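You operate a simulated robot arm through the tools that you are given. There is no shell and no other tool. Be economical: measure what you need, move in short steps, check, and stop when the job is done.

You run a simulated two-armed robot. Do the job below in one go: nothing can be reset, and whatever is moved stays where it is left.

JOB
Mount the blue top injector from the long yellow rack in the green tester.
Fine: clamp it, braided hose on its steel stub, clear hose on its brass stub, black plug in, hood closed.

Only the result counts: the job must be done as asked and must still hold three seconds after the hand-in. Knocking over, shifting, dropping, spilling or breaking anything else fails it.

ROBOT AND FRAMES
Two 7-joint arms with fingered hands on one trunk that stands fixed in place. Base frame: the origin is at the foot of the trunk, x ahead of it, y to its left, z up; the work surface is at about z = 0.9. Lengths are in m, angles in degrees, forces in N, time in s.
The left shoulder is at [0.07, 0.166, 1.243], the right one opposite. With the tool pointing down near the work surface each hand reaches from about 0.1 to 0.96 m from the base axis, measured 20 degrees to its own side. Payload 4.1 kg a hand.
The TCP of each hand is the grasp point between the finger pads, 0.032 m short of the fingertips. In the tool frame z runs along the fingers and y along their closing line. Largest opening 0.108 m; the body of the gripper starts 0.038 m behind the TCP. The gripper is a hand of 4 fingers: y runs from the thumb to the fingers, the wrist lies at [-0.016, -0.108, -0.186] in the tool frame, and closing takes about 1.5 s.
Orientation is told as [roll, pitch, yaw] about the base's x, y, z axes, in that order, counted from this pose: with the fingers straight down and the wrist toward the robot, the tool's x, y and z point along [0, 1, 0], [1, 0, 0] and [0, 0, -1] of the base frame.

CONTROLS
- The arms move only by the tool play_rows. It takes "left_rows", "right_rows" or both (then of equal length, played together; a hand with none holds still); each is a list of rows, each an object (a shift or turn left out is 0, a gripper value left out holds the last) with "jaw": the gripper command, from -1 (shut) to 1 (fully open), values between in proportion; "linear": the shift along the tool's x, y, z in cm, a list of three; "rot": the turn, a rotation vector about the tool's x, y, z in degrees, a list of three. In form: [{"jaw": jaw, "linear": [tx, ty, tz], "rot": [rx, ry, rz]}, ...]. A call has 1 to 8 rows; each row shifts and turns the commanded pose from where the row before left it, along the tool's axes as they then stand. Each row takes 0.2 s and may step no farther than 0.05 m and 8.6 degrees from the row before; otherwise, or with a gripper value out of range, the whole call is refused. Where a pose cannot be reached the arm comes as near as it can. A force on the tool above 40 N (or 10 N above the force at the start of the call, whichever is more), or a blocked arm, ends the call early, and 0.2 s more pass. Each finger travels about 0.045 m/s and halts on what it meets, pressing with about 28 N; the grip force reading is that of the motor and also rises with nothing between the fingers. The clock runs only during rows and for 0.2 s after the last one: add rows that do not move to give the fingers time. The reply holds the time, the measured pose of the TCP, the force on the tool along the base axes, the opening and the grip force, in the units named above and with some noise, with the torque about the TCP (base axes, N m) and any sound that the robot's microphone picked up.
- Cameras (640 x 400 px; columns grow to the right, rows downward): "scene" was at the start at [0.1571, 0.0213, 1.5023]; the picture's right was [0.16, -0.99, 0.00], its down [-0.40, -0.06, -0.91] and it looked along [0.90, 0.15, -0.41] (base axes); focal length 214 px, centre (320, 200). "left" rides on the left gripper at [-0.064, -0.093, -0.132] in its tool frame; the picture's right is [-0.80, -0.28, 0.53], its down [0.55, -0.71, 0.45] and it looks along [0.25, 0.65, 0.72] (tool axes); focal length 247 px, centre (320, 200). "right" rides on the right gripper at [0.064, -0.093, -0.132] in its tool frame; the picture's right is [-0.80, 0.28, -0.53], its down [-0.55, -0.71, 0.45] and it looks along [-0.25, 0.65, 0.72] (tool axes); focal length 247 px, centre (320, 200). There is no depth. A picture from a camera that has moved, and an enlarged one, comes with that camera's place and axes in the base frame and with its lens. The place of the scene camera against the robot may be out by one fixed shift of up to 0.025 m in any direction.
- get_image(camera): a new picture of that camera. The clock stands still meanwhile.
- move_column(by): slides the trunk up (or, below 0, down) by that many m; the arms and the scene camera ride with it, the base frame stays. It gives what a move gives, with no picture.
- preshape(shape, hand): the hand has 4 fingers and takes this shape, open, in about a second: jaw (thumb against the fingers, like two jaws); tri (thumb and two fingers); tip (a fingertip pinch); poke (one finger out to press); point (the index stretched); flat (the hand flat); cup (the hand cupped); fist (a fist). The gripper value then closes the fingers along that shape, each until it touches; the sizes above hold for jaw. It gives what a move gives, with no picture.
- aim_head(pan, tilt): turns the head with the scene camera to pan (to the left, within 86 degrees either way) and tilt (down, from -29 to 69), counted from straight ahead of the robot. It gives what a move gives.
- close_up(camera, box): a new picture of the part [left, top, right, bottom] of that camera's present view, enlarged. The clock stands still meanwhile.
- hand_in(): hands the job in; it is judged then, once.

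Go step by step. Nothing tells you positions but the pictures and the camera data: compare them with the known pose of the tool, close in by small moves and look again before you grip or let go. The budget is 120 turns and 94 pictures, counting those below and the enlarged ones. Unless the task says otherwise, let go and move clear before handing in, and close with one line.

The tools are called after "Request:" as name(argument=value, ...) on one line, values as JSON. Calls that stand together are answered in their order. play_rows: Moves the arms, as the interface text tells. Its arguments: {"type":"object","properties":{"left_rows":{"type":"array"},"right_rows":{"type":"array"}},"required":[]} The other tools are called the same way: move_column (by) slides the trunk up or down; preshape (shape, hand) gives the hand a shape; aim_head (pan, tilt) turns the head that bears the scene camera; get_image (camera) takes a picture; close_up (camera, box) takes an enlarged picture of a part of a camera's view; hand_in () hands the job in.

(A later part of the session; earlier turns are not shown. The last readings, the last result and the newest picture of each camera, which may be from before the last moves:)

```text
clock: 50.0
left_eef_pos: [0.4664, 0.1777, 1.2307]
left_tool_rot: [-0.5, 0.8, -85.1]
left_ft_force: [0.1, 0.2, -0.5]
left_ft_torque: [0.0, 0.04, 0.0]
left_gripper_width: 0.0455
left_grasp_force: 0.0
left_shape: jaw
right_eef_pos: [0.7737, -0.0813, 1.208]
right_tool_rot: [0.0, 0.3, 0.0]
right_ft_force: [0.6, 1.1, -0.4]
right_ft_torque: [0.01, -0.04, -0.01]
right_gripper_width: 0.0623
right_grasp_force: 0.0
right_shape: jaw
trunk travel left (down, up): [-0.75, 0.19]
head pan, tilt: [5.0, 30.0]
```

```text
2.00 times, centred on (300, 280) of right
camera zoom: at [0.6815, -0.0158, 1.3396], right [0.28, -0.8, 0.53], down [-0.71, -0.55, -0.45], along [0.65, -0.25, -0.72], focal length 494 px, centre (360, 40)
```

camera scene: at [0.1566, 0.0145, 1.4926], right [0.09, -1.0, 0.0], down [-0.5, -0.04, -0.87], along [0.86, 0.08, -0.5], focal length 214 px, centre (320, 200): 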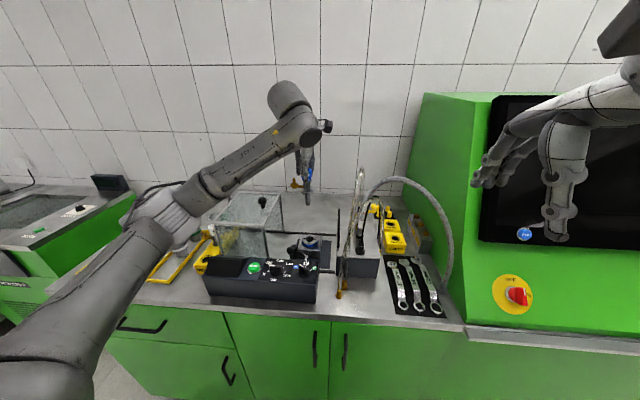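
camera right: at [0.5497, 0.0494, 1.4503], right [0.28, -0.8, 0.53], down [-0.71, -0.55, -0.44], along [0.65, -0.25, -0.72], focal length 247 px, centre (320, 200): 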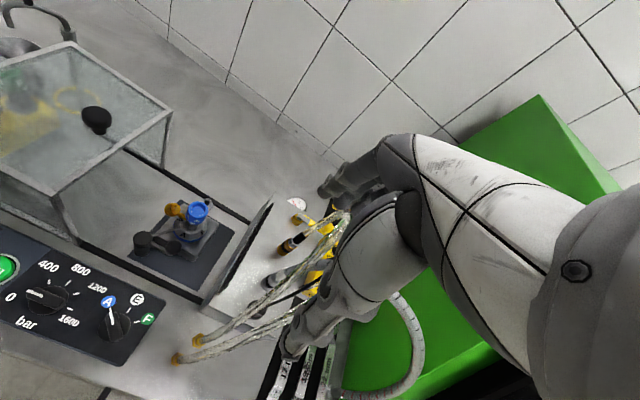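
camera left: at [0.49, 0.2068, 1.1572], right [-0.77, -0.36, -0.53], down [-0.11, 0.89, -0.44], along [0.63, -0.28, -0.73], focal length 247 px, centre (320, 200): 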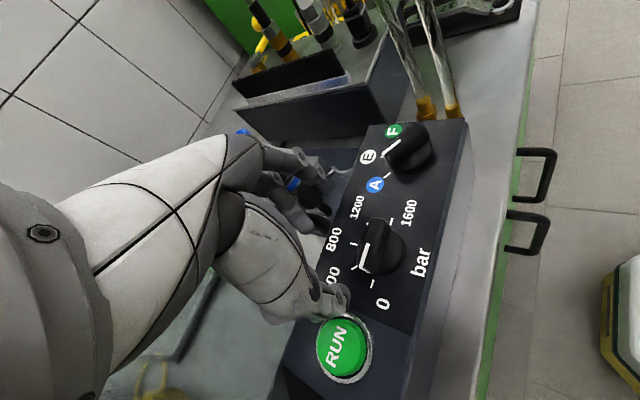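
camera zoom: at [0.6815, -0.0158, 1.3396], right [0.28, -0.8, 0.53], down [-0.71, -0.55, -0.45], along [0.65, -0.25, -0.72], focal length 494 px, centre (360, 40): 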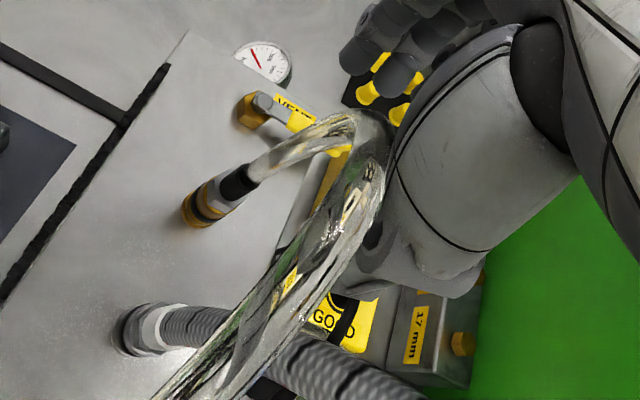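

The coupling is about +8 mm x, +9 mm y from my TCP. Correcting and lowering, then re-checking.

Request:
play_rows(right_rows=[{"linear": [0.9, 0.8, 3]}, {"linear": [0, 0, 3]}, {"linear": [0, 0, 3]}, {}])

Request:
close_up(camera="right", box=[200, 180, 400, 380])

```text
clock: 51.0
left_eef_pos: [0.4659, 0.178, 1.2318]
left_tool_rot: [-0.4, 0.9, -85.1]
left_ft_force: [0.4, 0.6, -0.8]
left_ft_torque: [0.03, -0.02, 0.0]
left_gripper_width: 0.0457
left_grasp_force: 0.1
left_shape: jaw
right_eef_pos: [0.7801, -0.0711, 1.1176]
right_tool_rot: [0.0, 0.1, 0.0]
right_ft_force: [0.0, -0.7, 0.5]
right_ft_torque: [0.01, -0.01, 0.0]
right_gripper_width: 0.0624
right_grasp_force: 0.0
right_shape: jaw
trunk travel left (down, up): [-0.75, 0.19]
head pan, tilt: [5.0, 30.0]
```

```text
2.00 times, centred on (300, 280) of right
camera zoom: at [0.6888, -0.0071, 1.2496], right [0.29, -0.8, 0.53], down [-0.71, -0.55, -0.44], along [0.65, -0.25, -0.72], focal length 494 px, centre (360, 40)
```

zoom: 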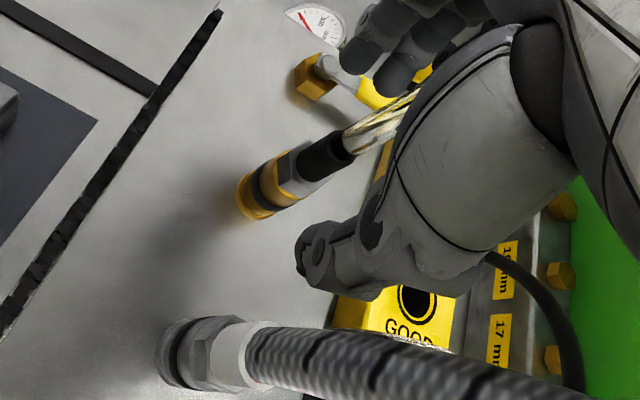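

Well aligned now (bottom z≈1.0, hex top ≈1.05). Descending to grip the upper half of the coupling.

Request:
play_rows(right_rows=[{"linear": [-0.1, 0, 2.2]}, {"linear": [0, 0, 2]}, {"linear": [0, 0, 2]}, {}])

Request:
play_rows(right_rows=[{"jaw": -1}, {}, {}, {}, {}, {}])

Request:
close_up(camera="right", box=[200, 150, 400, 350])

```text
clock: 52.0
left_eef_pos: [0.4661, 0.1774, 1.2311]
left_tool_rot: [-0.5, 0.8, -85.1]
left_ft_force: [0.0, -0.1, 0.0]
left_ft_torque: [-0.02, -0.03, 0.05]
left_gripper_width: 0.0457
left_grasp_force: 0.1
left_shape: jaw
right_eef_pos: [0.7814, -0.0727, 1.0562]
right_tool_rot: [0.0, 0.2, -0.1]
right_ft_force: [-0.2, -0.4, -0.9]
right_ft_torque: [-0.01, 0.03, 0.01]
right_gripper_width: 0.0625
right_grasp_force: 0.1
right_shape: jaw
trunk travel left (down, up): [-0.75, 0.19]
head pan, tilt: [5.0, 30.0]
```

```text
clock: 53.4
left_eef_pos: [0.4669, 0.1773, 1.2307]
left_tool_rot: [-0.5, 0.8, -85.1]
left_ft_force: [0.2, -0.3, -0.9]
left_ft_torque: [-0.01, -0.02, -0.01]
left_gripper_width: 0.0459
left_grasp_force: 0.0
left_shape: jaw
right_eef_pos: [0.782, -0.0733, 1.0542]
right_tool_rot: [0.1, 0.2, 0.0]
right_ft_force: [-3.0, 0.6, -1.5]
right_ft_torque: [-0.04, 0.05, -0.02]
right_gripper_width: 0.016
right_grasp_force: 28.0
right_shape: jaw
trunk travel left (down, up): [-0.75, 0.19]
head pan, tilt: [5.0, 30.0]
```

```text
2.00 times, centred on (300, 250) of right
camera zoom: at [0.6888, -0.0087, 1.1882], right [0.29, -0.8, 0.53], down [-0.71, -0.55, -0.44], along [0.65, -0.25, -0.72], focal length 494 px, centre (360, 100)
```

zoom: 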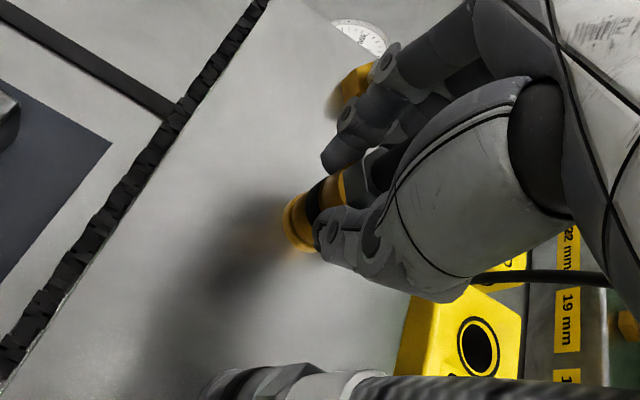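

Gripped. Pulling straight up.

Request:
play_rows(right_rows=[{"linear": [0, 0, -1]}, {"linear": [0, 0, -1.5]}, {"linear": [0, 0, -2]}, {"linear": [0, 0, -3]}, {"linear": [0, 0, -3]}, {"linear": [0, 0, -2]}, {}])

Request:
get_image(camera="scene")

```text
clock: 55.0
left_eef_pos: [0.4664, 0.1769, 1.231]
left_tool_rot: [-0.3, 0.9, -85.1]
left_ft_force: [0.4, 0.4, -0.2]
left_ft_torque: [-0.01, 0.0, -0.01]
left_gripper_width: 0.0457
left_grasp_force: 0.1
left_shape: jaw
right_eef_pos: [0.7815, -0.0722, 1.1825]
right_tool_rot: [0.0, 0.2, 0.0]
right_ft_force: [0.1, 0.8, -0.9]
right_ft_torque: [-0.01, 0.02, 0.01]
right_gripper_width: 0.0161
right_grasp_force: 27.7
right_shape: jaw
trunk travel left (down, up): [-0.75, 0.19]
head pan, tilt: [5.0, 30.0]
```

```text
21 pictures are left
camera scene: at [0.1564, 0.0143, 1.4927], right [0.09, -1.0, 0.0], down [-0.5, -0.04, -0.87], along [0.86, 0.08, -0.5], focal length 214 px, centre (320, 200)
```

scene: 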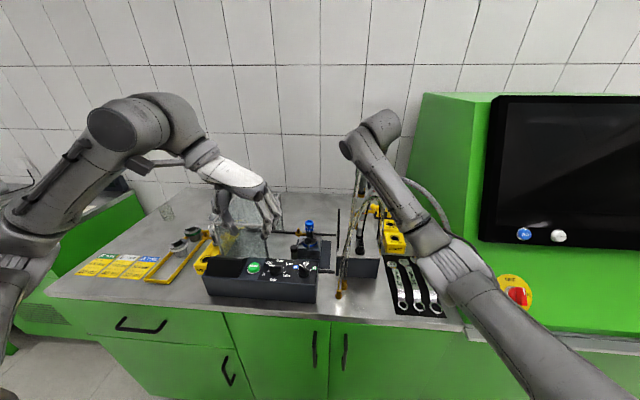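

The coupling came free. I'll move the left arm further aside and carry the coupling above the brass stub (≈0.745, 0.139).

Request:
play_rows(left_rows=[{"linear": [0, -4.8, 0]}, {"linear": [0, -4.8, 0]}, {"linear": [0, -4.8, 0]}, {"linear": [0, -4.8, 0]}, {"linear": [0, -4.8, 0]}, {}, {}, {}], right_rows=[{}, {}, {"linear": [4.22, -0.73, 0]}, {"linear": [4.22, -0.73, 0]}, {"linear": [4.22, -0.73, 0]}, {"linear": [4.22, -0.73, 0]}, {"linear": [4.22, -0.73, 3]}, {"linear": [0, 0, 3.5]}])

Request:
close_up(camera="right", box=[200, 150, 400, 350])

Request:
close_up(camera="scene", box=[280, 200, 340, 260])

```text
refused: row 7 steps farther than a row can; nothing moved
```

```text
2.00 times, centred on (300, 250) of right
camera zoom: at [0.6898, -0.0087, 1.3131], right [0.29, -0.8, 0.53], down [-0.71, -0.55, -0.45], along [0.65, -0.25, -0.72], focal length 494 px, centre (360, 100)
```

zoom: 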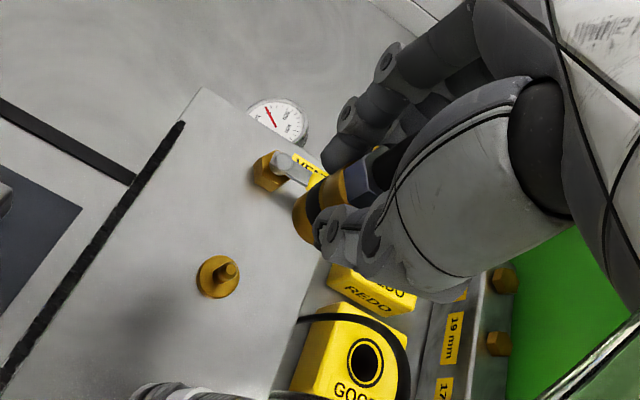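

```text
6.67 times, centred on (310, 230) of scene
camera zoom: at [0.1564, 0.0143, 1.4927], right [0.09, -1.0, 0.0], down [-0.5, -0.04, -0.87], along [0.86, 0.08, -0.5], focal length 1430 px, centre (387, 0)
```

zoom: 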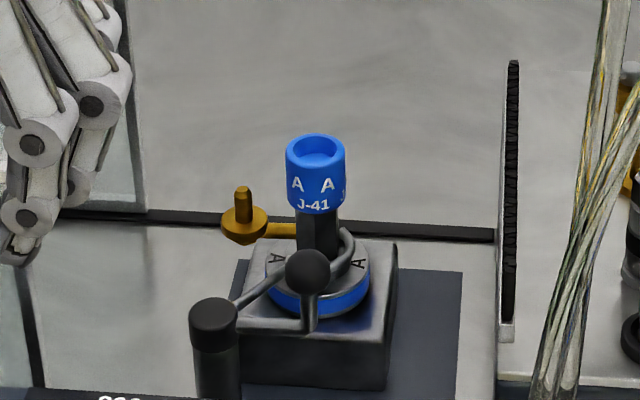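

The row was too long; nothing moved, but this view shows the freed park stub exactly below the coupling – a useful reference (pin at pixel (230,268)). Retrying with legal steps.

Request:
play_rows(left_rows=[{"linear": [0, -4.8, 0]}, {"linear": [0, -4.8, 0]}, {"linear": [0, -4.8, 0]}, {"linear": [0, -4.8, 0]}, {"linear": [0, -4.8, 0]}, {}, {}, {}], right_rows=[{}, {}, {"linear": [4.22, -0.73, 0]}, {"linear": [4.22, -0.73, 0]}, {"linear": [4.22, -0.73, 0]}, {"linear": [4.22, -0.73, 0]}, {"linear": [4.22, -0.73, 0]}, {"linear": [0, 0, 2]}])

Request:
close_up(camera="right", box=[200, 150, 400, 350])

```text
clock: 56.8
left_eef_pos: [0.4475, 0.4164, 1.2352]
left_tool_rot: [-0.4, 0.9, -85.1]
left_ft_force: [0.0, -1.0, 0.6]
left_ft_torque: [0.01, 0.02, 0.0]
left_gripper_width: 0.0456
left_grasp_force: 0.1
left_shape: jaw
right_eef_pos: [0.7458, 0.137, 1.1606]
right_tool_rot: [0.0, 0.2, 0.0]
right_ft_force: [0.1, 0.1, -0.9]
right_ft_torque: [0.02, -0.03, 0.03]
right_gripper_width: 0.016
right_grasp_force: 28.3
right_shape: jaw
trunk travel left (down, up): [-0.75, 0.19]
head pan, tilt: [5.0, 30.0]
```

```text
2.00 times, centred on (300, 250) of right
camera zoom: at [0.6537, 0.2015, 1.2926], right [0.29, -0.8, 0.53], down [-0.71, -0.55, -0.45], along [0.65, -0.25, -0.72], focal length 494 px, centre (360, 100)
```

zoom: 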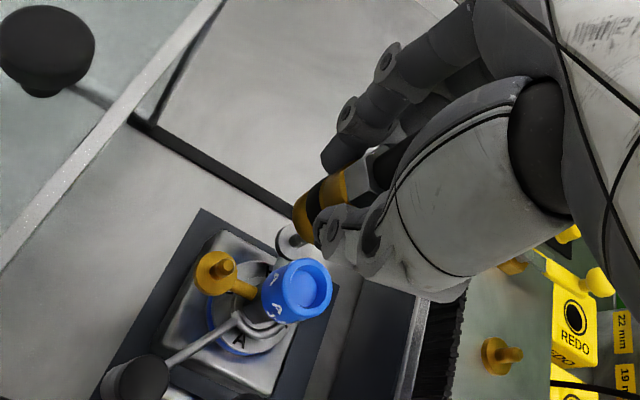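

Pin appears within about 2 mm of the reference line. Nudge +1 mm x, +2 mm y, and lower to just above the pin.

Request:
play_rows(right_rows=[{"linear": [0.2, 0.1, 3]}, {"linear": [0, 0, 3]}, {"linear": [0, 0, 2.5]}, {}])

Request:
close_up(camera="right", box=[230, 150, 350, 270])

```text
clock: 57.8
left_eef_pos: [0.447, 0.4168, 1.2352]
left_tool_rot: [-0.3, 0.8, -85.2]
left_ft_force: [0.1, 0.7, 0.1]
left_ft_torque: [-0.01, 0.02, -0.01]
left_gripper_width: 0.0455
left_grasp_force: 0.2
left_shape: jaw
right_eef_pos: [0.7448, 0.1405, 1.0759]
right_tool_rot: [0.0, 0.3, 0.0]
right_ft_force: [0.1, 0.6, -0.5]
right_ft_torque: [-0.03, -0.03, 0.02]
right_gripper_width: 0.0162
right_grasp_force: 28.1
right_shape: jaw
trunk travel left (down, up): [-0.75, 0.19]
head pan, tilt: [5.0, 30.0]
```

```text
3.33 times, centred on (290, 210) of right
camera zoom: at [0.6534, 0.2047, 1.2082], right [0.29, -0.8, 0.53], down [-0.71, -0.55, -0.45], along [0.65, -0.25, -0.72], focal length 823 px, centre (420, 167)
```

zoom: 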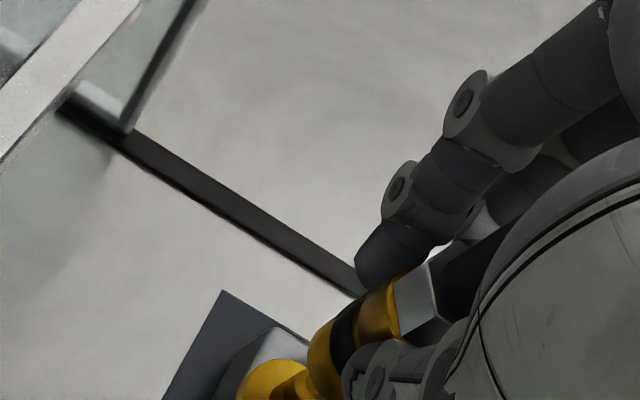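

Aligned along the vertical. Pressing down gently onto the stub.

Request:
play_rows(right_rows=[{"linear": [0, 0, 1]}, {"linear": [0, 0, 1]}, {"linear": [0, 0, 0.8]}, {"linear": [0, 0, 0.6]}, {"linear": [0, 0, 0.5]}, {}])

```text
clock: 58.8
left_eef_pos: [0.4444, 0.4148, 1.2378]
left_tool_rot: [-0.2, 0.8, -85.1]
left_ft_force: [0.5, 0.4, 0.8]
left_ft_torque: [-0.01, 0.02, -0.01]
left_gripper_width: 0.0458
left_grasp_force: 0.1
left_shape: jaw
right_eef_pos: [0.746, 0.1409, 1.0527]
right_tool_rot: [0.1, -1.1, 0.2]
right_ft_force: [5.1, -0.6, 27.3]
right_ft_torque: [-0.85, -0.22, 0.17]
right_gripper_width: 0.016
right_grasp_force: 28.0
right_shape: jaw
trunk travel left (down, up): [-0.75, 0.19]
head pan, tilt: [5.0, 30.0]
stopped in row 5 (right hand): the force on the tool passed its limit at 42 N (the readings are from after the stop); the commanded pose is now the measured one
```

Torque shows a finger landed on the injector cap, not the coupling on the pin. I'll lift, yaw the right hand +40° so the fingers clear the cap, and check again.

Request:
play_rows(right_rows=[{"linear": [0, 0, -1]}, {"linear": [0, 0, -1.5], "rot": [1.1, 0, 0]}, {"rot": [0, 0, -8]}, {"rot": [0, 0, -8]}, {"rot": [0, 0, -8]}, {"rot": [0, 0, -8]}, {"rot": [0, 0, -8]}, {}])

Request:
close_up(camera="right", box=[200, 150, 360, 310])

```text
clock: 60.6
left_eef_pos: [0.4466, 0.4183, 1.2364]
left_tool_rot: [-0.4, 0.9, -85.2]
left_ft_force: [0.9, 0.6, -0.3]
left_ft_torque: [0.05, 0.01, -0.01]
left_gripper_width: 0.0457
left_grasp_force: 0.1
left_shape: jaw
right_eef_pos: [0.7463, 0.1409, 1.0723]
right_tool_rot: [0.4, 0.4, 40.3]
right_ft_force: [-0.1, 0.5, -1.6]
right_ft_torque: [-0.01, -0.01, 0.03]
right_gripper_width: 0.0162
right_grasp_force: 28.1
right_shape: jaw
trunk travel left (down, up): [-0.75, 0.19]
head pan, tilt: [5.0, 30.0]
```

```text
2.50 times, centred on (280, 230) of right
camera zoom: at [0.6357, 0.1305, 1.2051], right [0.74, -0.43, 0.52], down [-0.19, -0.87, -0.45], along [0.65, 0.23, -0.73], focal length 617 px, centre (420, 125)
```

zoom: 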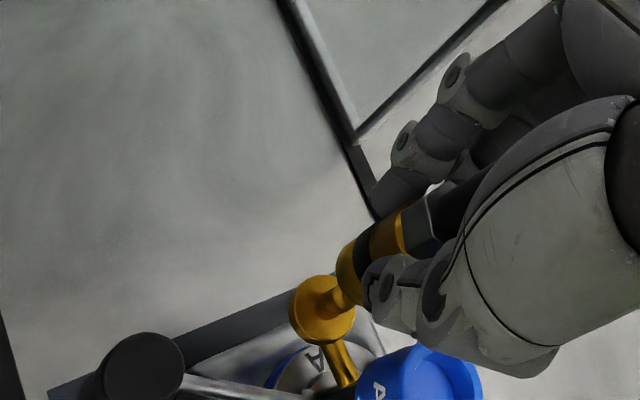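

Fingers are now clear of the cap. Shifting about 2 mm toward -y and lowering gently.

Request:
play_rows(right_rows=[{"linear": [-0.15, -0.13, 0.5]}, {"linear": [0, 0, 0.7]}, {"linear": [0, 0, 0.6]}, {"linear": [0, 0, 0.6]}, {"linear": [0, 0, 0.5]}, {"linear": [0, 0, 0.5]}, {}])

```text
clock: 62.2
left_eef_pos: [0.4458, 0.4172, 1.2361]
left_tool_rot: [-0.3, 0.7, -85.0]
left_ft_force: [-0.4, -0.7, 0.1]
left_ft_torque: [-0.01, -0.01, 0.0]
left_gripper_width: 0.0457
left_grasp_force: 0.1
left_shape: jaw
right_eef_pos: [0.7448, 0.1392, 1.0399]
right_tool_rot: [0.3, 0.3, 40.0]
right_ft_force: [2.7, 0.7, 12.0]
right_ft_torque: [0.08, -0.16, 0.0]
right_gripper_width: 0.0165
right_grasp_force: 27.9
right_shape: jaw
trunk travel left (down, up): [-0.75, 0.19]
head pan, tilt: [5.0, 30.0]
```

It's sliding on. Pressing further to seat it.

Request:
play_rows(right_rows=[{"linear": [0, 0, 0.4]}, {"linear": [0, 0, 0.4]}, {"linear": [0, 0, 0.3]}, {"linear": [0, 0, 0.3]}, {"linear": [0, 0, 0.3]}])

Request:
close_up(camera="right", box=[200, 150, 360, 310])

```text
clock: 63.0
left_eef_pos: [0.4441, 0.4151, 1.2359]
left_tool_rot: [-0.2, 0.9, -85.1]
left_ft_force: [0.9, 0.0, -1.0]
left_ft_torque: [0.0, 0.0, 0.02]
left_gripper_width: 0.0453
left_grasp_force: 0.2
left_shape: jaw
right_eef_pos: [0.7456, 0.1398, 1.0372]
right_tool_rot: [0.0, -0.5, 40.1]
right_ft_force: [-7.9, -3.5, 20.3]
right_ft_torque: [-0.08, 0.15, 0.01]
right_gripper_width: 0.0178
right_grasp_force: 28.1
right_shape: jaw
trunk travel left (down, up): [-0.75, 0.19]
head pan, tilt: [5.0, 30.0]
stopped in row 3 (right hand): the force on the tool passed its limit at 41 N (the readings are from after the stop); the commanded pose is now the measured one
```

```text
2.50 times, centred on (280, 230) of right
camera zoom: at [0.6318, 0.1285, 1.1689], right [0.73, -0.43, 0.53], down [-0.18, -0.87, -0.45], along [0.66, 0.23, -0.71], focal length 617 px, centre (420, 125)
```

zoom: 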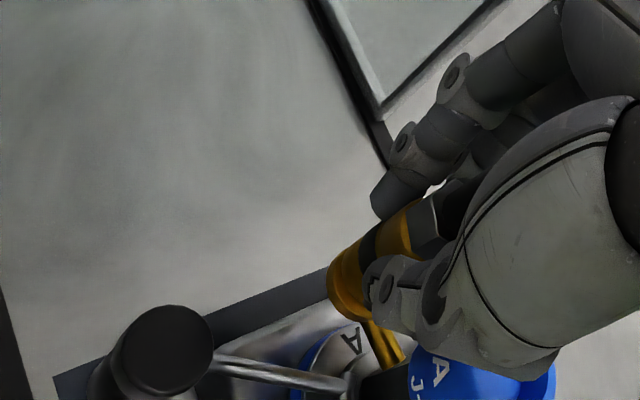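

The coupling sits on the stub's collar. Releasing gently.

Request:
play_rows(right_rows=[{"linear": [0, 0, -0.1]}, {"jaw": -0.3}, {}, {}, {}])

```text
clock: 64.2
left_eef_pos: [0.4482, 0.418, 1.2352]
left_tool_rot: [-0.2, 0.8, -85.1]
left_ft_force: [0.6, 0.4, -0.3]
left_ft_torque: [0.02, 0.0, -0.01]
left_gripper_width: 0.0457
left_grasp_force: 0.0
left_shape: jaw
right_eef_pos: [0.7467, 0.1397, 1.0329]
right_tool_rot: [0.3, 0.0, 40.1]
right_ft_force: [0.3, 0.1, 0.1]
right_ft_torque: [0.0, 0.02, -0.02]
right_gripper_width: 0.0377
right_grasp_force: 0.1
right_shape: jaw
trunk travel left (down, up): [-0.75, 0.19]
head pan, tilt: [5.0, 30.0]
```

Released without load. Rising straight up.

Request:
play_rows(right_rows=[{"linear": [0, 0, -1]}, {"linear": [0, 0, -2]}, {"linear": [0, 0, -3]}, {"linear": [0, 0, -4]}, {"linear": [0, 0, -4]}, {"linear": [0, 0, -3]}, {}])

Request:
close_up(camera="right", box=[120, 180, 320, 380])

```text
clock: 65.8
left_eef_pos: [0.4471, 0.4164, 1.2356]
left_tool_rot: [-0.4, 0.8, -85.1]
left_ft_force: [0.6, -0.1, -0.5]
left_ft_torque: [0.03, -0.01, 0.03]
left_gripper_width: 0.0456
left_grasp_force: 0.0
left_shape: jaw
right_eef_pos: [0.7479, 0.1378, 1.2045]
right_tool_rot: [0.2, 0.1, 40.2]
right_ft_force: [0.3, 0.2, -0.6]
right_ft_torque: [0.01, 0.01, 0.0]
right_gripper_width: 0.0376
right_grasp_force: 0.2
right_shape: jaw
trunk travel left (down, up): [-0.75, 0.19]
head pan, tilt: [5.0, 30.0]
```

```text
2.00 times, centred on (220, 280) of right
camera zoom: at [0.6354, 0.1281, 1.3359], right [0.73, -0.43, 0.53], down [-0.19, -0.87, -0.45], along [0.66, 0.23, -0.72], focal length 494 px, centre (520, 40)
```

zoom: 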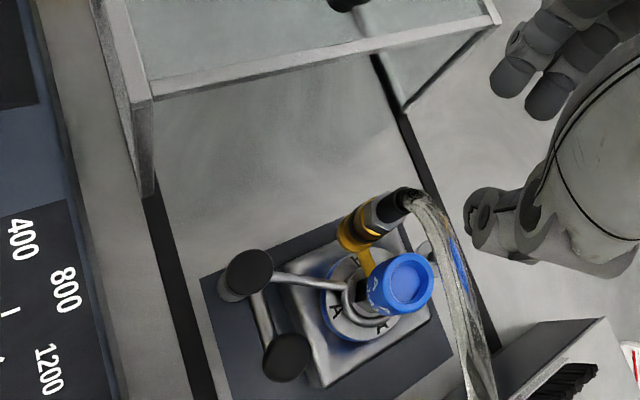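

The clear hose is on its brass stub. Now to the braided hose's steel coupling at about (0.707, -0.074), yaw 50°.

Request:
play_rows(right_rows=[{"jaw": 0.1, "linear": [-2.8, -3.4, 0]}, {"linear": [-2.8, -3.4, 0]}, {"linear": [-2.8, -3.4, 0]}, {"linear": [-2.8, -3.4, 0]}, {"linear": [-2.6, -3.3, 0]}, {"rot": [0, 0, -5]}, {"rot": [0, 0, -5], "linear": [0, 0, 4]}, {"linear": [0, 0, 4]}])

Request:
close_up(camera="right", box=[200, 150, 400, 350])

```text
clock: 67.6
left_eef_pos: [0.4483, 0.4155, 1.2352]
left_tool_rot: [-0.5, 0.9, -85.2]
left_ft_force: [0.5, -0.9, 0.6]
left_ft_torque: [0.04, 0.01, 0.02]
left_gripper_width: 0.0457
left_grasp_force: 0.1
left_shape: jaw
right_eef_pos: [0.707, -0.0761, 1.1243]
right_tool_rot: [0.3, -0.1, 50.3]
right_ft_force: [0.7, -1.2, 0.1]
right_ft_torque: [0.03, 0.01, -0.01]
right_gripper_width: 0.0589
right_grasp_force: 0.0
right_shape: jaw
trunk travel left (down, up): [-0.75, 0.19]
head pan, tilt: [5.0, 30.0]
```

```text
2.00 times, centred on (300, 250) of right
camera zoom: at [0.5991, -0.1064, 1.2557], right [0.8, -0.3, 0.53], down [-0.03, -0.89, -0.45], along [0.61, 0.34, -0.72], focal length 494 px, centre (360, 100)
```

zoom: 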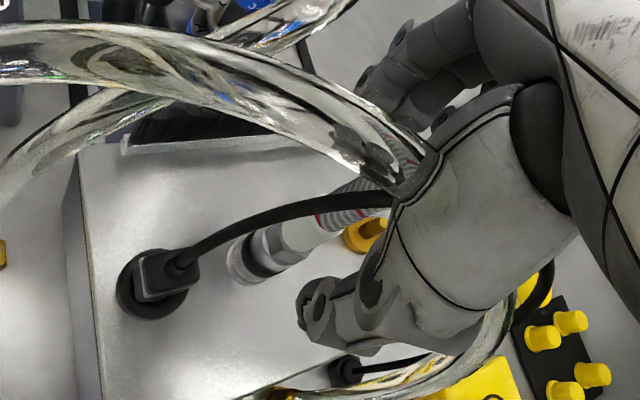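

Perfectly in line. Descending and gripping the upper part of the steel coupling.

Request:
play_rows(right_rows=[{"linear": [0, 0, 3]}, {"linear": [0, 0, 2.5]}, {"linear": [0, 0, 1.4]}, {}])

Request:
play_rows(right_rows=[{"jaw": -1}, {}, {}, {}, {}, {}])

```text
clock: 68.6
left_eef_pos: [0.4469, 0.4158, 1.2357]
left_tool_rot: [-0.4, 0.8, -85.0]
left_ft_force: [0.0, 0.1, -0.2]
left_ft_torque: [0.01, 0.01, 0.02]
left_gripper_width: 0.0457
left_grasp_force: 0.0
left_shape: jaw
right_eef_pos: [0.706, -0.0748, 1.0552]
right_tool_rot: [0.3, -0.1, 50.3]
right_ft_force: [-1.3, 0.0, 0.7]
right_ft_torque: [0.02, 0.03, 0.02]
right_gripper_width: 0.0591
right_grasp_force: 0.1
right_shape: jaw
trunk travel left (down, up): [-0.75, 0.19]
head pan, tilt: [5.0, 30.0]
```

```text
clock: 70.0
left_eef_pos: [0.4475, 0.415, 1.2353]
left_tool_rot: [-0.4, 0.8, -85.1]
left_ft_force: [0.1, -0.5, -0.2]
left_ft_torque: [0.0, -0.03, 0.01]
left_gripper_width: 0.0456
left_grasp_force: 0.0
left_shape: jaw
right_eef_pos: [0.7071, -0.0744, 1.0537]
right_tool_rot: [0.3, -0.1, 50.1]
right_ft_force: [-3.6, -2.0, -1.7]
right_ft_torque: [-0.07, 0.06, 0.0]
right_gripper_width: 0.0151
right_grasp_force: 27.6
right_shape: jaw
trunk travel left (down, up): [-0.75, 0.19]
head pan, tilt: [5.0, 30.0]
```

Gripped. Lifting and carrying it above the steel stub (≈0.786, 0.100).

Request:
play_rows(right_rows=[{"linear": [0, 0, -1]}, {"linear": [0, 0, -2]}, {"linear": [0, 0, -3]}, {"linear": [0, 0, -3.5]}, {"linear": [0, 0, -3.5]}, {}])

Request:
play_rows(right_rows=[{"linear": [1.3, 4.62, 0]}, {"linear": [1.3, 4.62, 0]}, {"linear": [1.3, 4.62, 0]}, {"linear": [1.3, 4.62, 0]}, {"linear": [0, 0, 3]}, {}])

Request:
close_up(camera="right", box=[200, 150, 400, 350])

```text
clock: 71.4
left_eef_pos: [0.4482, 0.4165, 1.2345]
left_tool_rot: [-0.4, 0.8, -85.2]
left_ft_force: [-0.1, 0.6, 0.1]
left_ft_torque: [0.01, 0.02, 0.01]
left_gripper_width: 0.046
left_grasp_force: 0.1
left_shape: jaw
right_eef_pos: [0.7078, -0.0744, 1.184]
right_tool_rot: [0.3, -0.2, 50.0]
right_ft_force: [-0.2, -0.2, -0.2]
right_ft_torque: [-0.03, 0.02, 0.01]
right_gripper_width: 0.0152
right_grasp_force: 27.9
right_shape: jaw
trunk travel left (down, up): [-0.75, 0.19]
head pan, tilt: [5.0, 30.0]
```

```text
clock: 72.8
left_eef_pos: [0.4471, 0.4165, 1.2347]
left_tool_rot: [-0.5, 0.8, -85.1]
left_ft_force: [0.0, 0.4, 0.5]
left_ft_torque: [-0.03, 0.01, -0.01]
left_gripper_width: 0.0457
left_grasp_force: 0.0
left_shape: jaw
right_eef_pos: [0.7857, 0.0998, 1.1556]
right_tool_rot: [0.1, -0.1, 50.3]
right_ft_force: [0.0, 0.0, -1.3]
right_ft_torque: [-0.01, 0.0, 0.01]
right_gripper_width: 0.015
right_grasp_force: 27.6
right_shape: jaw
trunk travel left (down, up): [-0.75, 0.19]
head pan, tilt: [5.0, 30.0]
```

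```text
2.00 times, centred on (300, 250) of right
camera zoom: at [0.6772, 0.0705, 1.2862], right [0.79, -0.3, 0.53], down [-0.03, -0.89, -0.45], along [0.61, 0.34, -0.72], focal length 494 px, centre (360, 100)
```

zoom: 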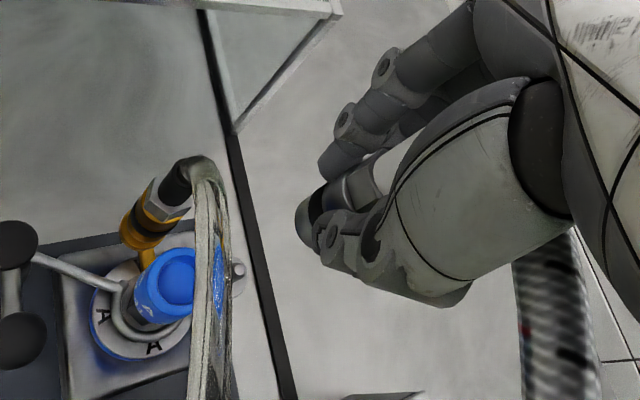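

The steel pin shows about 3 mm further in +x than my vertical. Correcting and lowering to just above it.

Request:
play_rows(right_rows=[{"linear": [-0.2, 0.13, 3]}, {"linear": [0, 0, 3]}, {"linear": [0, 0, 2.3]}, {}])

Request:
close_up(camera="right", box=[210, 150, 350, 290])

```text
clock: 73.8
left_eef_pos: [0.4468, 0.4167, 1.2355]
left_tool_rot: [-0.4, 0.9, -85.0]
left_ft_force: [-0.7, -0.7, 0.2]
left_ft_torque: [0.01, 0.02, 0.02]
left_gripper_width: 0.0458
left_grasp_force: 0.1
left_shape: jaw
right_eef_pos: [0.7874, 0.1004, 1.0714]
right_tool_rot: [0.4, 0.0, 50.2]
right_ft_force: [-0.3, -0.9, -0.9]
right_ft_torque: [-0.01, -0.02, 0.0]
right_gripper_width: 0.0149
right_grasp_force: 28.2
right_shape: jaw
trunk travel left (down, up): [-0.75, 0.19]
head pan, tilt: [5.0, 30.0]
```

```text
2.86 times, centred on (280, 220) of right
camera zoom: at [0.6794, 0.0698, 1.2034], right [0.8, -0.3, 0.53], down [-0.03, -0.89, -0.45], along [0.61, 0.34, -0.72], focal length 706 px, centre (434, 143)
```

zoom: 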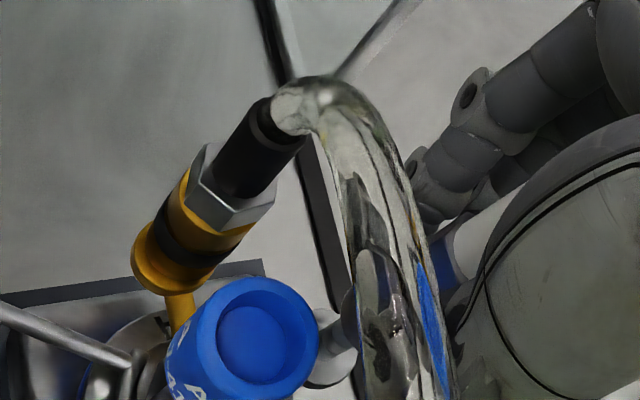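

The collar and pin appear right where the vertical below the coupling runs. Pressing down gently.

Request:
play_rows(right_rows=[{"linear": [0, 0, 1]}, {"linear": [0, 0, 0.7]}, {"linear": [0, 0, 0.6]}, {"linear": [0, 0, 0.5]}, {"linear": [0, 0, 0.5]}, {}])

```text
clock: 75.2
left_eef_pos: [0.4465, 0.4167, 1.2355]
left_tool_rot: [-0.4, 0.8, -85.1]
left_ft_force: [0.7, -0.3, -0.4]
left_ft_torque: [0.01, -0.03, 0.01]
left_gripper_width: 0.0456
left_grasp_force: 0.0
left_shape: jaw
right_eef_pos: [0.7876, 0.0999, 1.0394]
right_tool_rot: [0.2, -0.1, 50.2]
right_ft_force: [1.9, 0.0, 3.4]
right_ft_torque: [-0.02, -0.08, 0.0]
right_gripper_width: 0.0156
right_grasp_force: 27.9
right_shape: jaw
trunk travel left (down, up): [-0.75, 0.19]
head pan, tilt: [5.0, 30.0]
```

Sliding on freely. Pressing the last millimetres.

Request:
play_rows(right_rows=[{"linear": [0, 0, 0.4]}, {"linear": [0, 0, 0.3]}, {"linear": [0, 0, 0.3]}, {"linear": [0, 0, 0.3]}, {"linear": [0, 0, 0.3]}])

```text
clock: 76.1
left_eef_pos: [0.444, 0.4158, 1.2375]
left_tool_rot: [-0.1, 0.9, -85.1]
left_ft_force: [-0.5, -0.1, 0.1]
left_ft_torque: [0.03, -0.01, 0.0]
left_gripper_width: 0.0457
left_grasp_force: 0.0
left_shape: jaw
right_eef_pos: [0.7862, 0.1013, 1.0377]
right_tool_rot: [-0.2, -1.0, 50.2]
right_ft_force: [-6.8, -5.7, 21.0]
right_ft_torque: [-0.13, 0.11, 0.02]
right_gripper_width: 0.0173
right_grasp_force: 27.8
right_shape: jaw
trunk travel left (down, up): [-0.75, 0.19]
head pan, tilt: [5.0, 30.0]
stopped in row 4 (right hand): the force on the tool passed its limit at 42 N (the readings are from after the stop); the commanded pose is now the measured one
```

It stops at the same height as the brass one did – seated. Releasing and rising.

Request:
play_rows(right_rows=[{"linear": [0, 0, -0.1]}, {"jaw": -0.3}, {}, {}, {}])

Request:
play_rows(right_rows=[{"linear": [0, 0, -1]}, {"linear": [0, 0, -2]}, {"linear": [0, 0, -3]}, {"linear": [0, 0, -4]}, {"linear": [0, 0, -4]}, {"linear": [0, 0, -2]}, {}])

Request:
close_up(camera="right", box=[180, 160, 340, 320])

```text
clock: 77.3
left_eef_pos: [0.4475, 0.4173, 1.2345]
left_tool_rot: [-0.4, 0.8, -85.0]
left_ft_force: [-0.4, 0.1, -0.4]
left_ft_torque: [0.01, 0.01, -0.03]
left_gripper_width: 0.0456
left_grasp_force: 0.0
left_shape: jaw
right_eef_pos: [0.7894, 0.1007, 1.0321]
right_tool_rot: [-0.1, -0.5, 50.1]
right_ft_force: [0.4, 0.5, 0.4]
right_ft_torque: [0.01, 0.01, -0.02]
right_gripper_width: 0.0381
right_grasp_force: 0.1
right_shape: jaw
trunk travel left (down, up): [-0.75, 0.19]
head pan, tilt: [5.0, 30.0]
```

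```text
clock: 78.9
left_eef_pos: [0.4473, 0.4175, 1.2357]
left_tool_rot: [-0.4, 0.8, -85.1]
left_ft_force: [0.7, 0.6, 0.5]
left_ft_torque: [-0.05, -0.01, -0.02]
left_gripper_width: 0.0456
left_grasp_force: 0.1
left_shape: jaw
right_eef_pos: [0.7883, 0.1004, 1.1932]
right_tool_rot: [0.0, -0.5, 50.2]
right_ft_force: [-0.3, -0.2, -0.4]
right_ft_torque: [0.0, 0.01, -0.02]
right_gripper_width: 0.0376
right_grasp_force: 0.0
right_shape: jaw
trunk travel left (down, up): [-0.75, 0.19]
head pan, tilt: [5.0, 30.0]
```

```text
2.50 times, centred on (260, 240) of right
camera zoom: at [0.6785, 0.0689, 1.3236], right [0.79, -0.3, 0.53], down [-0.03, -0.89, -0.45], along [0.61, 0.34, -0.71], focal length 617 px, centre (470, 100)
```

zoom: 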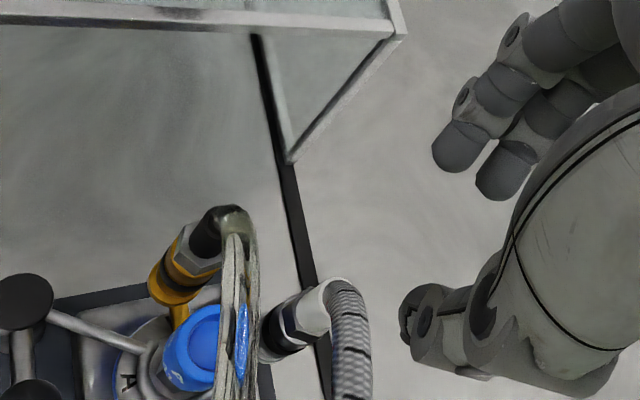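

Both hoses are on. Now the black plug at about (0.661, -0.075): I'll move there with the right hand and turn to yaw 90°.

Request:
play_rows(right_rows=[{"jaw": 0.0, "linear": [-0.3, -4.32, 0]}, {"linear": [-0.3, -4.32, 0]}, {"linear": [-0.3, -4.32, 0]}, {"linear": [-0.3, -4.32, 0]}, {"linear": [-0.3, -4.32, 0]}, {"rot": [0, 0, -8]}, {"rot": [0, 0, -8]}, {"rot": [0, 0, -8]}])

Request:
play_rows(right_rows=[{"rot": [0, 0, -8]}, {"rot": [0, 0, -8]}, {"linear": [0, 0, 4]}, {"linear": [0, 0, 3]}, {}])

Request:
close_up(camera="right", box=[220, 150, 400, 330])

```text
clock: 80.7
left_eef_pos: [0.4471, 0.4164, 1.2363]
left_tool_rot: [-0.3, 0.9, -85.1]
left_ft_force: [0.2, 0.0, 0.3]
left_ft_torque: [-0.01, 0.01, -0.03]
left_gripper_width: 0.0458
left_grasp_force: 0.0
left_shape: jaw
right_eef_pos: [0.6614, -0.076, 1.1914]
right_tool_rot: [-0.2, -0.5, 74.4]
right_ft_force: [0.1, -0.4, -0.1]
right_ft_torque: [-0.03, 0.01, -0.03]
right_gripper_width: 0.0538
right_grasp_force: 0.1
right_shape: jaw
trunk travel left (down, up): [-0.75, 0.19]
head pan, tilt: [5.0, 30.0]
```

```text
clock: 81.9
left_eef_pos: [0.4466, 0.4177, 1.2355]
left_tool_rot: [-0.5, 0.8, -85.1]
left_ft_force: [0.3, 0.2, 0.7]
left_ft_torque: [-0.04, -0.02, 0.01]
left_gripper_width: 0.0457
left_grasp_force: 0.1
left_shape: jaw
right_eef_pos: [0.6616, -0.076, 1.1215]
right_tool_rot: [-0.2, -0.4, 90.2]
right_ft_force: [0.1, 0.4, 0.3]
right_ft_torque: [0.01, 0.02, -0.01]
right_gripper_width: 0.0535
right_grasp_force: 0.1
right_shape: jaw
trunk travel left (down, up): [-0.75, 0.19]
head pan, tilt: [5.0, 30.0]
```

```text
2.22 times, centred on (310, 240) of right
camera zoom: at [0.597, -0.1678, 1.2522], right [0.79, 0.28, 0.54], down [0.55, -0.7, -0.45], along [0.25, 0.66, -0.71], focal length 549 px, centre (342, 111)
```

zoom: 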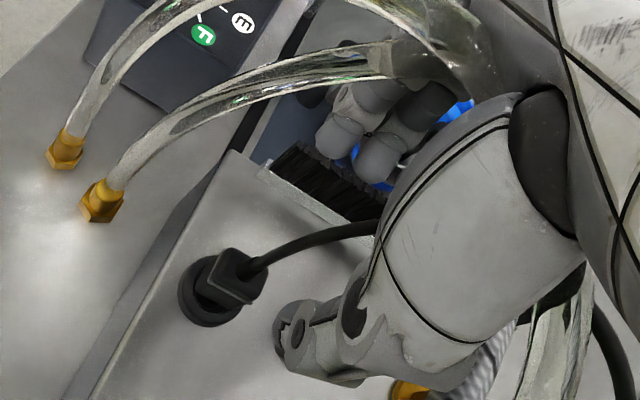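

The plug lies exactly on my vertical. Descending and gripping its body.

Request:
play_rows(right_rows=[{"linear": [0, 0, 3]}, {"linear": [0, 0, 3]}, {"linear": [0, 0, 2.2]}, {}])

Request:
play_rows(right_rows=[{"jaw": -1}, {}, {}, {}, {}, {}])

```text
clock: 82.9
left_eef_pos: [0.4462, 0.4177, 1.2362]
left_tool_rot: [-0.4, 0.8, -85.1]
left_ft_force: [0.4, -0.6, 0.3]
left_ft_torque: [0.05, 0.02, 0.02]
left_gripper_width: 0.0455
left_grasp_force: 0.1
left_shape: jaw
right_eef_pos: [0.6624, -0.0739, 1.039]
right_tool_rot: [-0.4, -0.3, 90.2]
right_ft_force: [0.4, -0.4, 0.7]
right_ft_torque: [-0.02, 0.02, 0.04]
right_gripper_width: 0.0536
right_grasp_force: 0.1
right_shape: jaw
trunk travel left (down, up): [-0.75, 0.19]
head pan, tilt: [5.0, 30.0]
```

```text
clock: 84.3
left_eef_pos: [0.446, 0.4178, 1.2354]
left_tool_rot: [-0.3, 0.7, -85.0]
left_ft_force: [0.2, 0.1, -0.3]
left_ft_torque: [0.01, 0.0, 0.0]
left_gripper_width: 0.0457
left_grasp_force: 0.0
left_shape: jaw
right_eef_pos: [0.6624, -0.0755, 1.0393]
right_tool_rot: [-0.3, -0.4, 90.2]
right_ft_force: [0.5, -1.8, -0.9]
right_ft_torque: [-0.01, -0.05, -0.03]
right_gripper_width: 0.0106
right_grasp_force: 28.2
right_shape: jaw
trunk travel left (down, up): [-0.75, 0.19]
head pan, tilt: [5.0, 30.0]
```

Something is firmly gripped. Lifting it out and carrying it above the blue cap (≈0.749, 0.100).

Request:
play_rows(right_rows=[{"linear": [0, 0, -1]}, {"linear": [0, 0, -2]}, {"linear": [0, 0, -3]}, {"linear": [0, 0, -3.5]}, {"linear": [0, 0, -3.5]}, {}])

Request:
play_rows(right_rows=[{"linear": [-2.17, 4.39, 0]}, {"linear": [-2.17, 4.39, 0]}, {"linear": [-2.17, 4.39, 0]}, {"linear": [-2.17, 4.39, 0]}, {}])

Request:
close_up(camera="right", box=[200, 150, 360, 310])

```text
clock: 85.7
left_eef_pos: [0.4475, 0.4156, 1.235]
left_tool_rot: [-0.4, 0.8, -85.0]
left_ft_force: [-0.4, 0.4, 0.0]
left_ft_torque: [-0.04, -0.03, -0.03]
left_gripper_width: 0.0456
left_grasp_force: 0.1
left_shape: jaw
right_eef_pos: [0.6626, -0.0757, 1.1694]
right_tool_rot: [-0.3, -0.4, 90.2]
right_ft_force: [1.1, -0.6, -0.5]
right_ft_torque: [0.02, 0.0, -0.01]
right_gripper_width: 0.0108
right_grasp_force: 27.7
right_shape: jaw
trunk travel left (down, up): [-0.75, 0.19]
head pan, tilt: [5.0, 30.0]
```

```text
clock: 86.9
left_eef_pos: [0.4479, 0.4157, 1.2358]
left_tool_rot: [-0.4, 0.9, -85.0]
left_ft_force: [-0.4, -0.8, 0.6]
left_ft_torque: [-0.02, -0.02, 0.03]
left_gripper_width: 0.0457
left_grasp_force: 0.1
left_shape: jaw
right_eef_pos: [0.7463, 0.0977, 1.1701]
right_tool_rot: [-0.4, -0.5, 90.2]
right_ft_force: [-0.1, -0.6, -0.6]
right_ft_torque: [0.01, 0.0, 0.02]
right_gripper_width: 0.0106
right_grasp_force: 28.0
right_shape: jaw
trunk travel left (down, up): [-0.75, 0.19]
head pan, tilt: [5.0, 30.0]
```

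```text
2.50 times, centred on (280, 230) of right
camera zoom: at [0.6828, 0.0047, 1.3009], right [0.79, 0.28, 0.54], down [0.55, -0.7, -0.45], along [0.25, 0.66, -0.71], focal length 617 px, centre (420, 125)
```

zoom: 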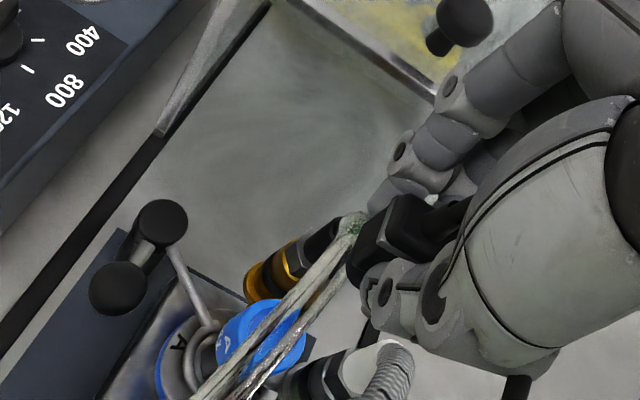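

Plug is held; cap is about 2 mm further +x,+y. Correcting and lowering near it.

Request:
play_rows(right_rows=[{"linear": [-0.25, 0.18, 2.5]}, {"linear": [0, 0, 2.5]}, {"linear": [0, 0, 1.8]}, {}])

Request:
close_up(camera="right", box=[220, 150, 340, 270])

```text
clock: 87.9
left_eef_pos: [0.4478, 0.417, 1.236]
left_tool_rot: [-0.4, 0.8, -85.1]
left_ft_force: [0.8, 0.0, 0.9]
left_ft_torque: [-0.01, 0.0, -0.01]
left_gripper_width: 0.0458
left_grasp_force: 0.0
left_shape: jaw
right_eef_pos: [0.7507, 0.1028, 1.1026]
right_tool_rot: [-0.3, -0.4, 90.2]
right_ft_force: [-1.0, -1.1, 0.0]
right_ft_torque: [0.01, 0.0, 0.03]
right_gripper_width: 0.0106
right_grasp_force: 28.1
right_shape: jaw
trunk travel left (down, up): [-0.75, 0.19]
head pan, tilt: [5.0, 30.0]
```

```text
3.33 times, centred on (280, 210) of right
camera zoom: at [0.6864, 0.0091, 1.2326], right [0.79, 0.28, 0.54], down [0.55, -0.7, -0.45], along [0.25, 0.66, -0.71], focal length 823 px, centre (453, 167)
```

zoom: 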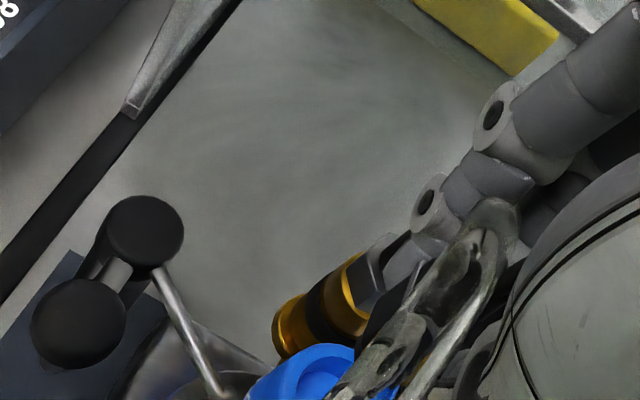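

I overshot by about 2 mm after settling; shifting back 2 mm in x and y and lowering slowly onto the cap.

Request:
play_rows(right_rows=[{"linear": [0.2, -0.2, 0]}, {"linear": [0, 0, 0.8]}, {"linear": [0, 0, 0.8]}, {"linear": [0, 0, 0.6]}, {"linear": [0, 0, 0.5]}, {}])

```text
clock: 89.3
left_eef_pos: [0.448, 0.4168, 1.2354]
left_tool_rot: [-0.4, 0.8, -85.1]
left_ft_force: [-0.4, 0.1, 0.9]
left_ft_torque: [-0.02, 0.05, 0.01]
left_gripper_width: 0.0459
left_grasp_force: 0.1
left_shape: jaw
right_eef_pos: [0.7488, 0.0999, 1.0754]
right_tool_rot: [-0.4, -0.3, 90.2]
right_ft_force: [0.1, 0.4, -0.3]
right_ft_torque: [0.03, -0.01, 0.01]
right_gripper_width: 0.011
right_grasp_force: 27.9
right_shape: jaw
trunk travel left (down, up): [-0.75, 0.19]
head pan, tilt: [5.0, 30.0]
```

Request:
play_rows(right_rows=[{"linear": [0, 0, 0.5]}, {"linear": [0, 0, 0.4]}, {"linear": [0, 0, 0.4]}, {"linear": [0, 0, 0.3]}, {}])

```text
clock: 90.5
left_eef_pos: [0.4446, 0.4167, 1.2361]
left_tool_rot: [-0.3, 1.0, -85.1]
left_ft_force: [-0.3, -0.1, -0.7]
left_ft_torque: [0.0, -0.01, -0.01]
left_gripper_width: 0.0456
left_grasp_force: 0.0
left_shape: jaw
right_eef_pos: [0.7495, 0.1002, 1.0657]
right_tool_rot: [-0.9, -0.7, 90.1]
right_ft_force: [-1.8, -4.1, 14.7]
right_ft_torque: [-0.09, 0.08, -0.02]
right_gripper_width: 0.0115
right_grasp_force: 28.1
right_shape: jaw
trunk travel left (down, up): [-0.75, 0.19]
head pan, tilt: [5.0, 30.0]
stopped in row 5 (right hand): the force on the tool passed its limit at 42 N (the readings are from after the stop); the commanded pose is now the measured one
```

Contact at z 1.066 – checking whether the plug is in the recess.

Request:
close_up(camera="scene", box=[285, 200, 335, 250])

```text
8.00 times, centred on (310, 225) of scene
camera zoom: at [0.1536, 0.0133, 1.4927], right [0.09, -1.0, 0.0], down [-0.5, -0.04, -0.87], along [0.86, 0.08, -0.5], focal length 1716 px, centre (400, 0)
```

zoom: 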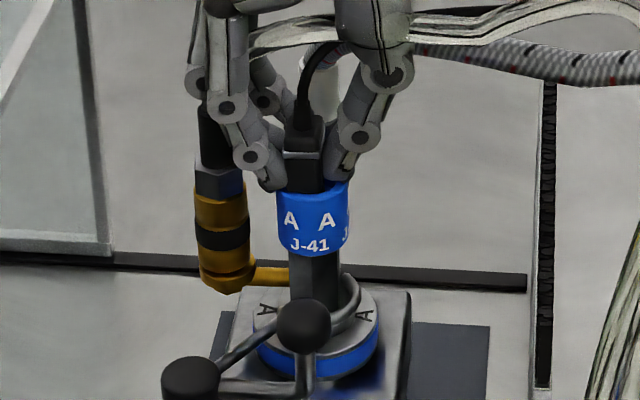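

Plug looks about 2–3 mm off toward +y relative to the cap. I'll ease up, shift -y slightly and press again.

Request:
play_rows(right_rows=[{"linear": [0, 0, -0.3], "rot": [0, 0, 0]}, {"linear": [0, -0.25, 0]}, {"linear": [0, 0, 0.3]}, {"linear": [0, 0, 0.3]}, {"linear": [0, 0, 0.3]}, {"linear": [0, 0, 0.3]}])

```text
clock: 91.6
left_eef_pos: [0.4455, 0.4157, 1.2362]
left_tool_rot: [-0.4, 1.0, -85.2]
left_ft_force: [0.0, -0.1, -0.4]
left_ft_torque: [0.03, 0.02, -0.02]
left_gripper_width: 0.0455
left_grasp_force: 0.1
left_shape: jaw
right_eef_pos: [0.7494, 0.1004, 1.0658]
right_tool_rot: [-1.5, -1.0, 90.3]
right_ft_force: [-7.5, 0.1, 17.3]
right_ft_torque: [0.01, 0.3, -0.02]
right_gripper_width: 0.0118
right_grasp_force: 27.9
right_shape: jaw
trunk travel left (down, up): [-0.75, 0.19]
head pan, tilt: [5.0, 30.0]
stopped in row 5 (right hand): the force on the tool passed its limit at 43 N (the readings are from after the stop); the commanded pose is now the measured one
```

Sideways shift was resisted, so the plug is captured in the recess at full depth. Easing off, releasing gently and rising.

Request:
play_rows(right_rows=[{"linear": [0, 0, -0.15]}, {"jaw": -0.45}, {}, {}, {}])

Request:
play_rows(right_rows=[{"linear": [0, 0, -1]}, {"linear": [0, 0, -2]}, {"linear": [0, 0, -3]}, {"linear": [0, 0, -4]}, {"linear": [0, 0, -4]}, {}])

Request:
close_up(camera="scene", box=[270, 190, 350, 270])

```text
clock: 92.8
left_eef_pos: [0.4479, 0.4166, 1.2342]
left_tool_rot: [-0.4, 0.8, -85.1]
left_ft_force: [0.1, -0.2, 0.3]
left_ft_torque: [0.0, 0.0, 0.01]
left_gripper_width: 0.0457
left_grasp_force: 0.0
left_shape: jaw
right_eef_pos: [0.7515, 0.0992, 1.0632]
right_tool_rot: [-1.3, -0.8, 90.1]
right_ft_force: [0.5, -1.0, 0.7]
right_ft_torque: [-0.01, 0.05, 0.0]
right_gripper_width: 0.0293
right_grasp_force: 0.1
right_shape: jaw
trunk travel left (down, up): [-0.75, 0.19]
head pan, tilt: [5.0, 30.0]
```

```text
clock: 94.2
left_eef_pos: [0.4481, 0.4165, 1.2363]
left_tool_rot: [-0.4, 0.8, -85.1]
left_ft_force: [0.6, 1.0, -0.3]
left_ft_torque: [-0.01, 0.0, 0.04]
left_gripper_width: 0.0457
left_grasp_force: 0.0
left_shape: jaw
right_eef_pos: [0.7488, 0.098, 1.2035]
right_tool_rot: [-1.2, -0.8, 90.1]
right_ft_force: [0.1, 0.0, 0.5]
right_ft_torque: [0.03, 0.0, -0.03]
right_gripper_width: 0.0297
right_grasp_force: 0.1
right_shape: jaw
trunk travel left (down, up): [-0.75, 0.19]
head pan, tilt: [5.0, 30.0]
```

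```text
5.00 times, centred on (310, 230) of scene
camera zoom: at [0.1568, 0.0143, 1.4926], right [0.09, -1.0, 0.0], down [-0.5, -0.04, -0.87], along [0.86, 0.08, -0.5], focal length 1072 px, centre (370, 50)
```

zoom: 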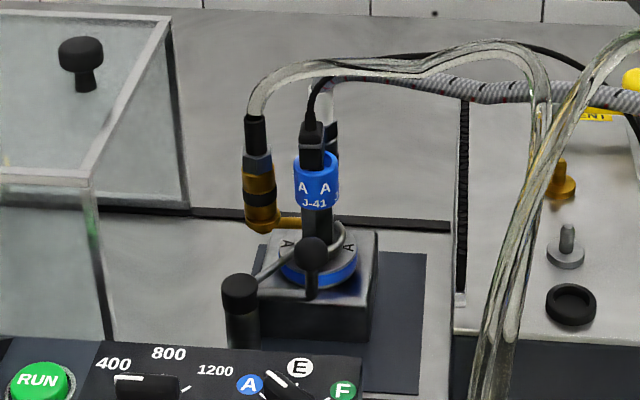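

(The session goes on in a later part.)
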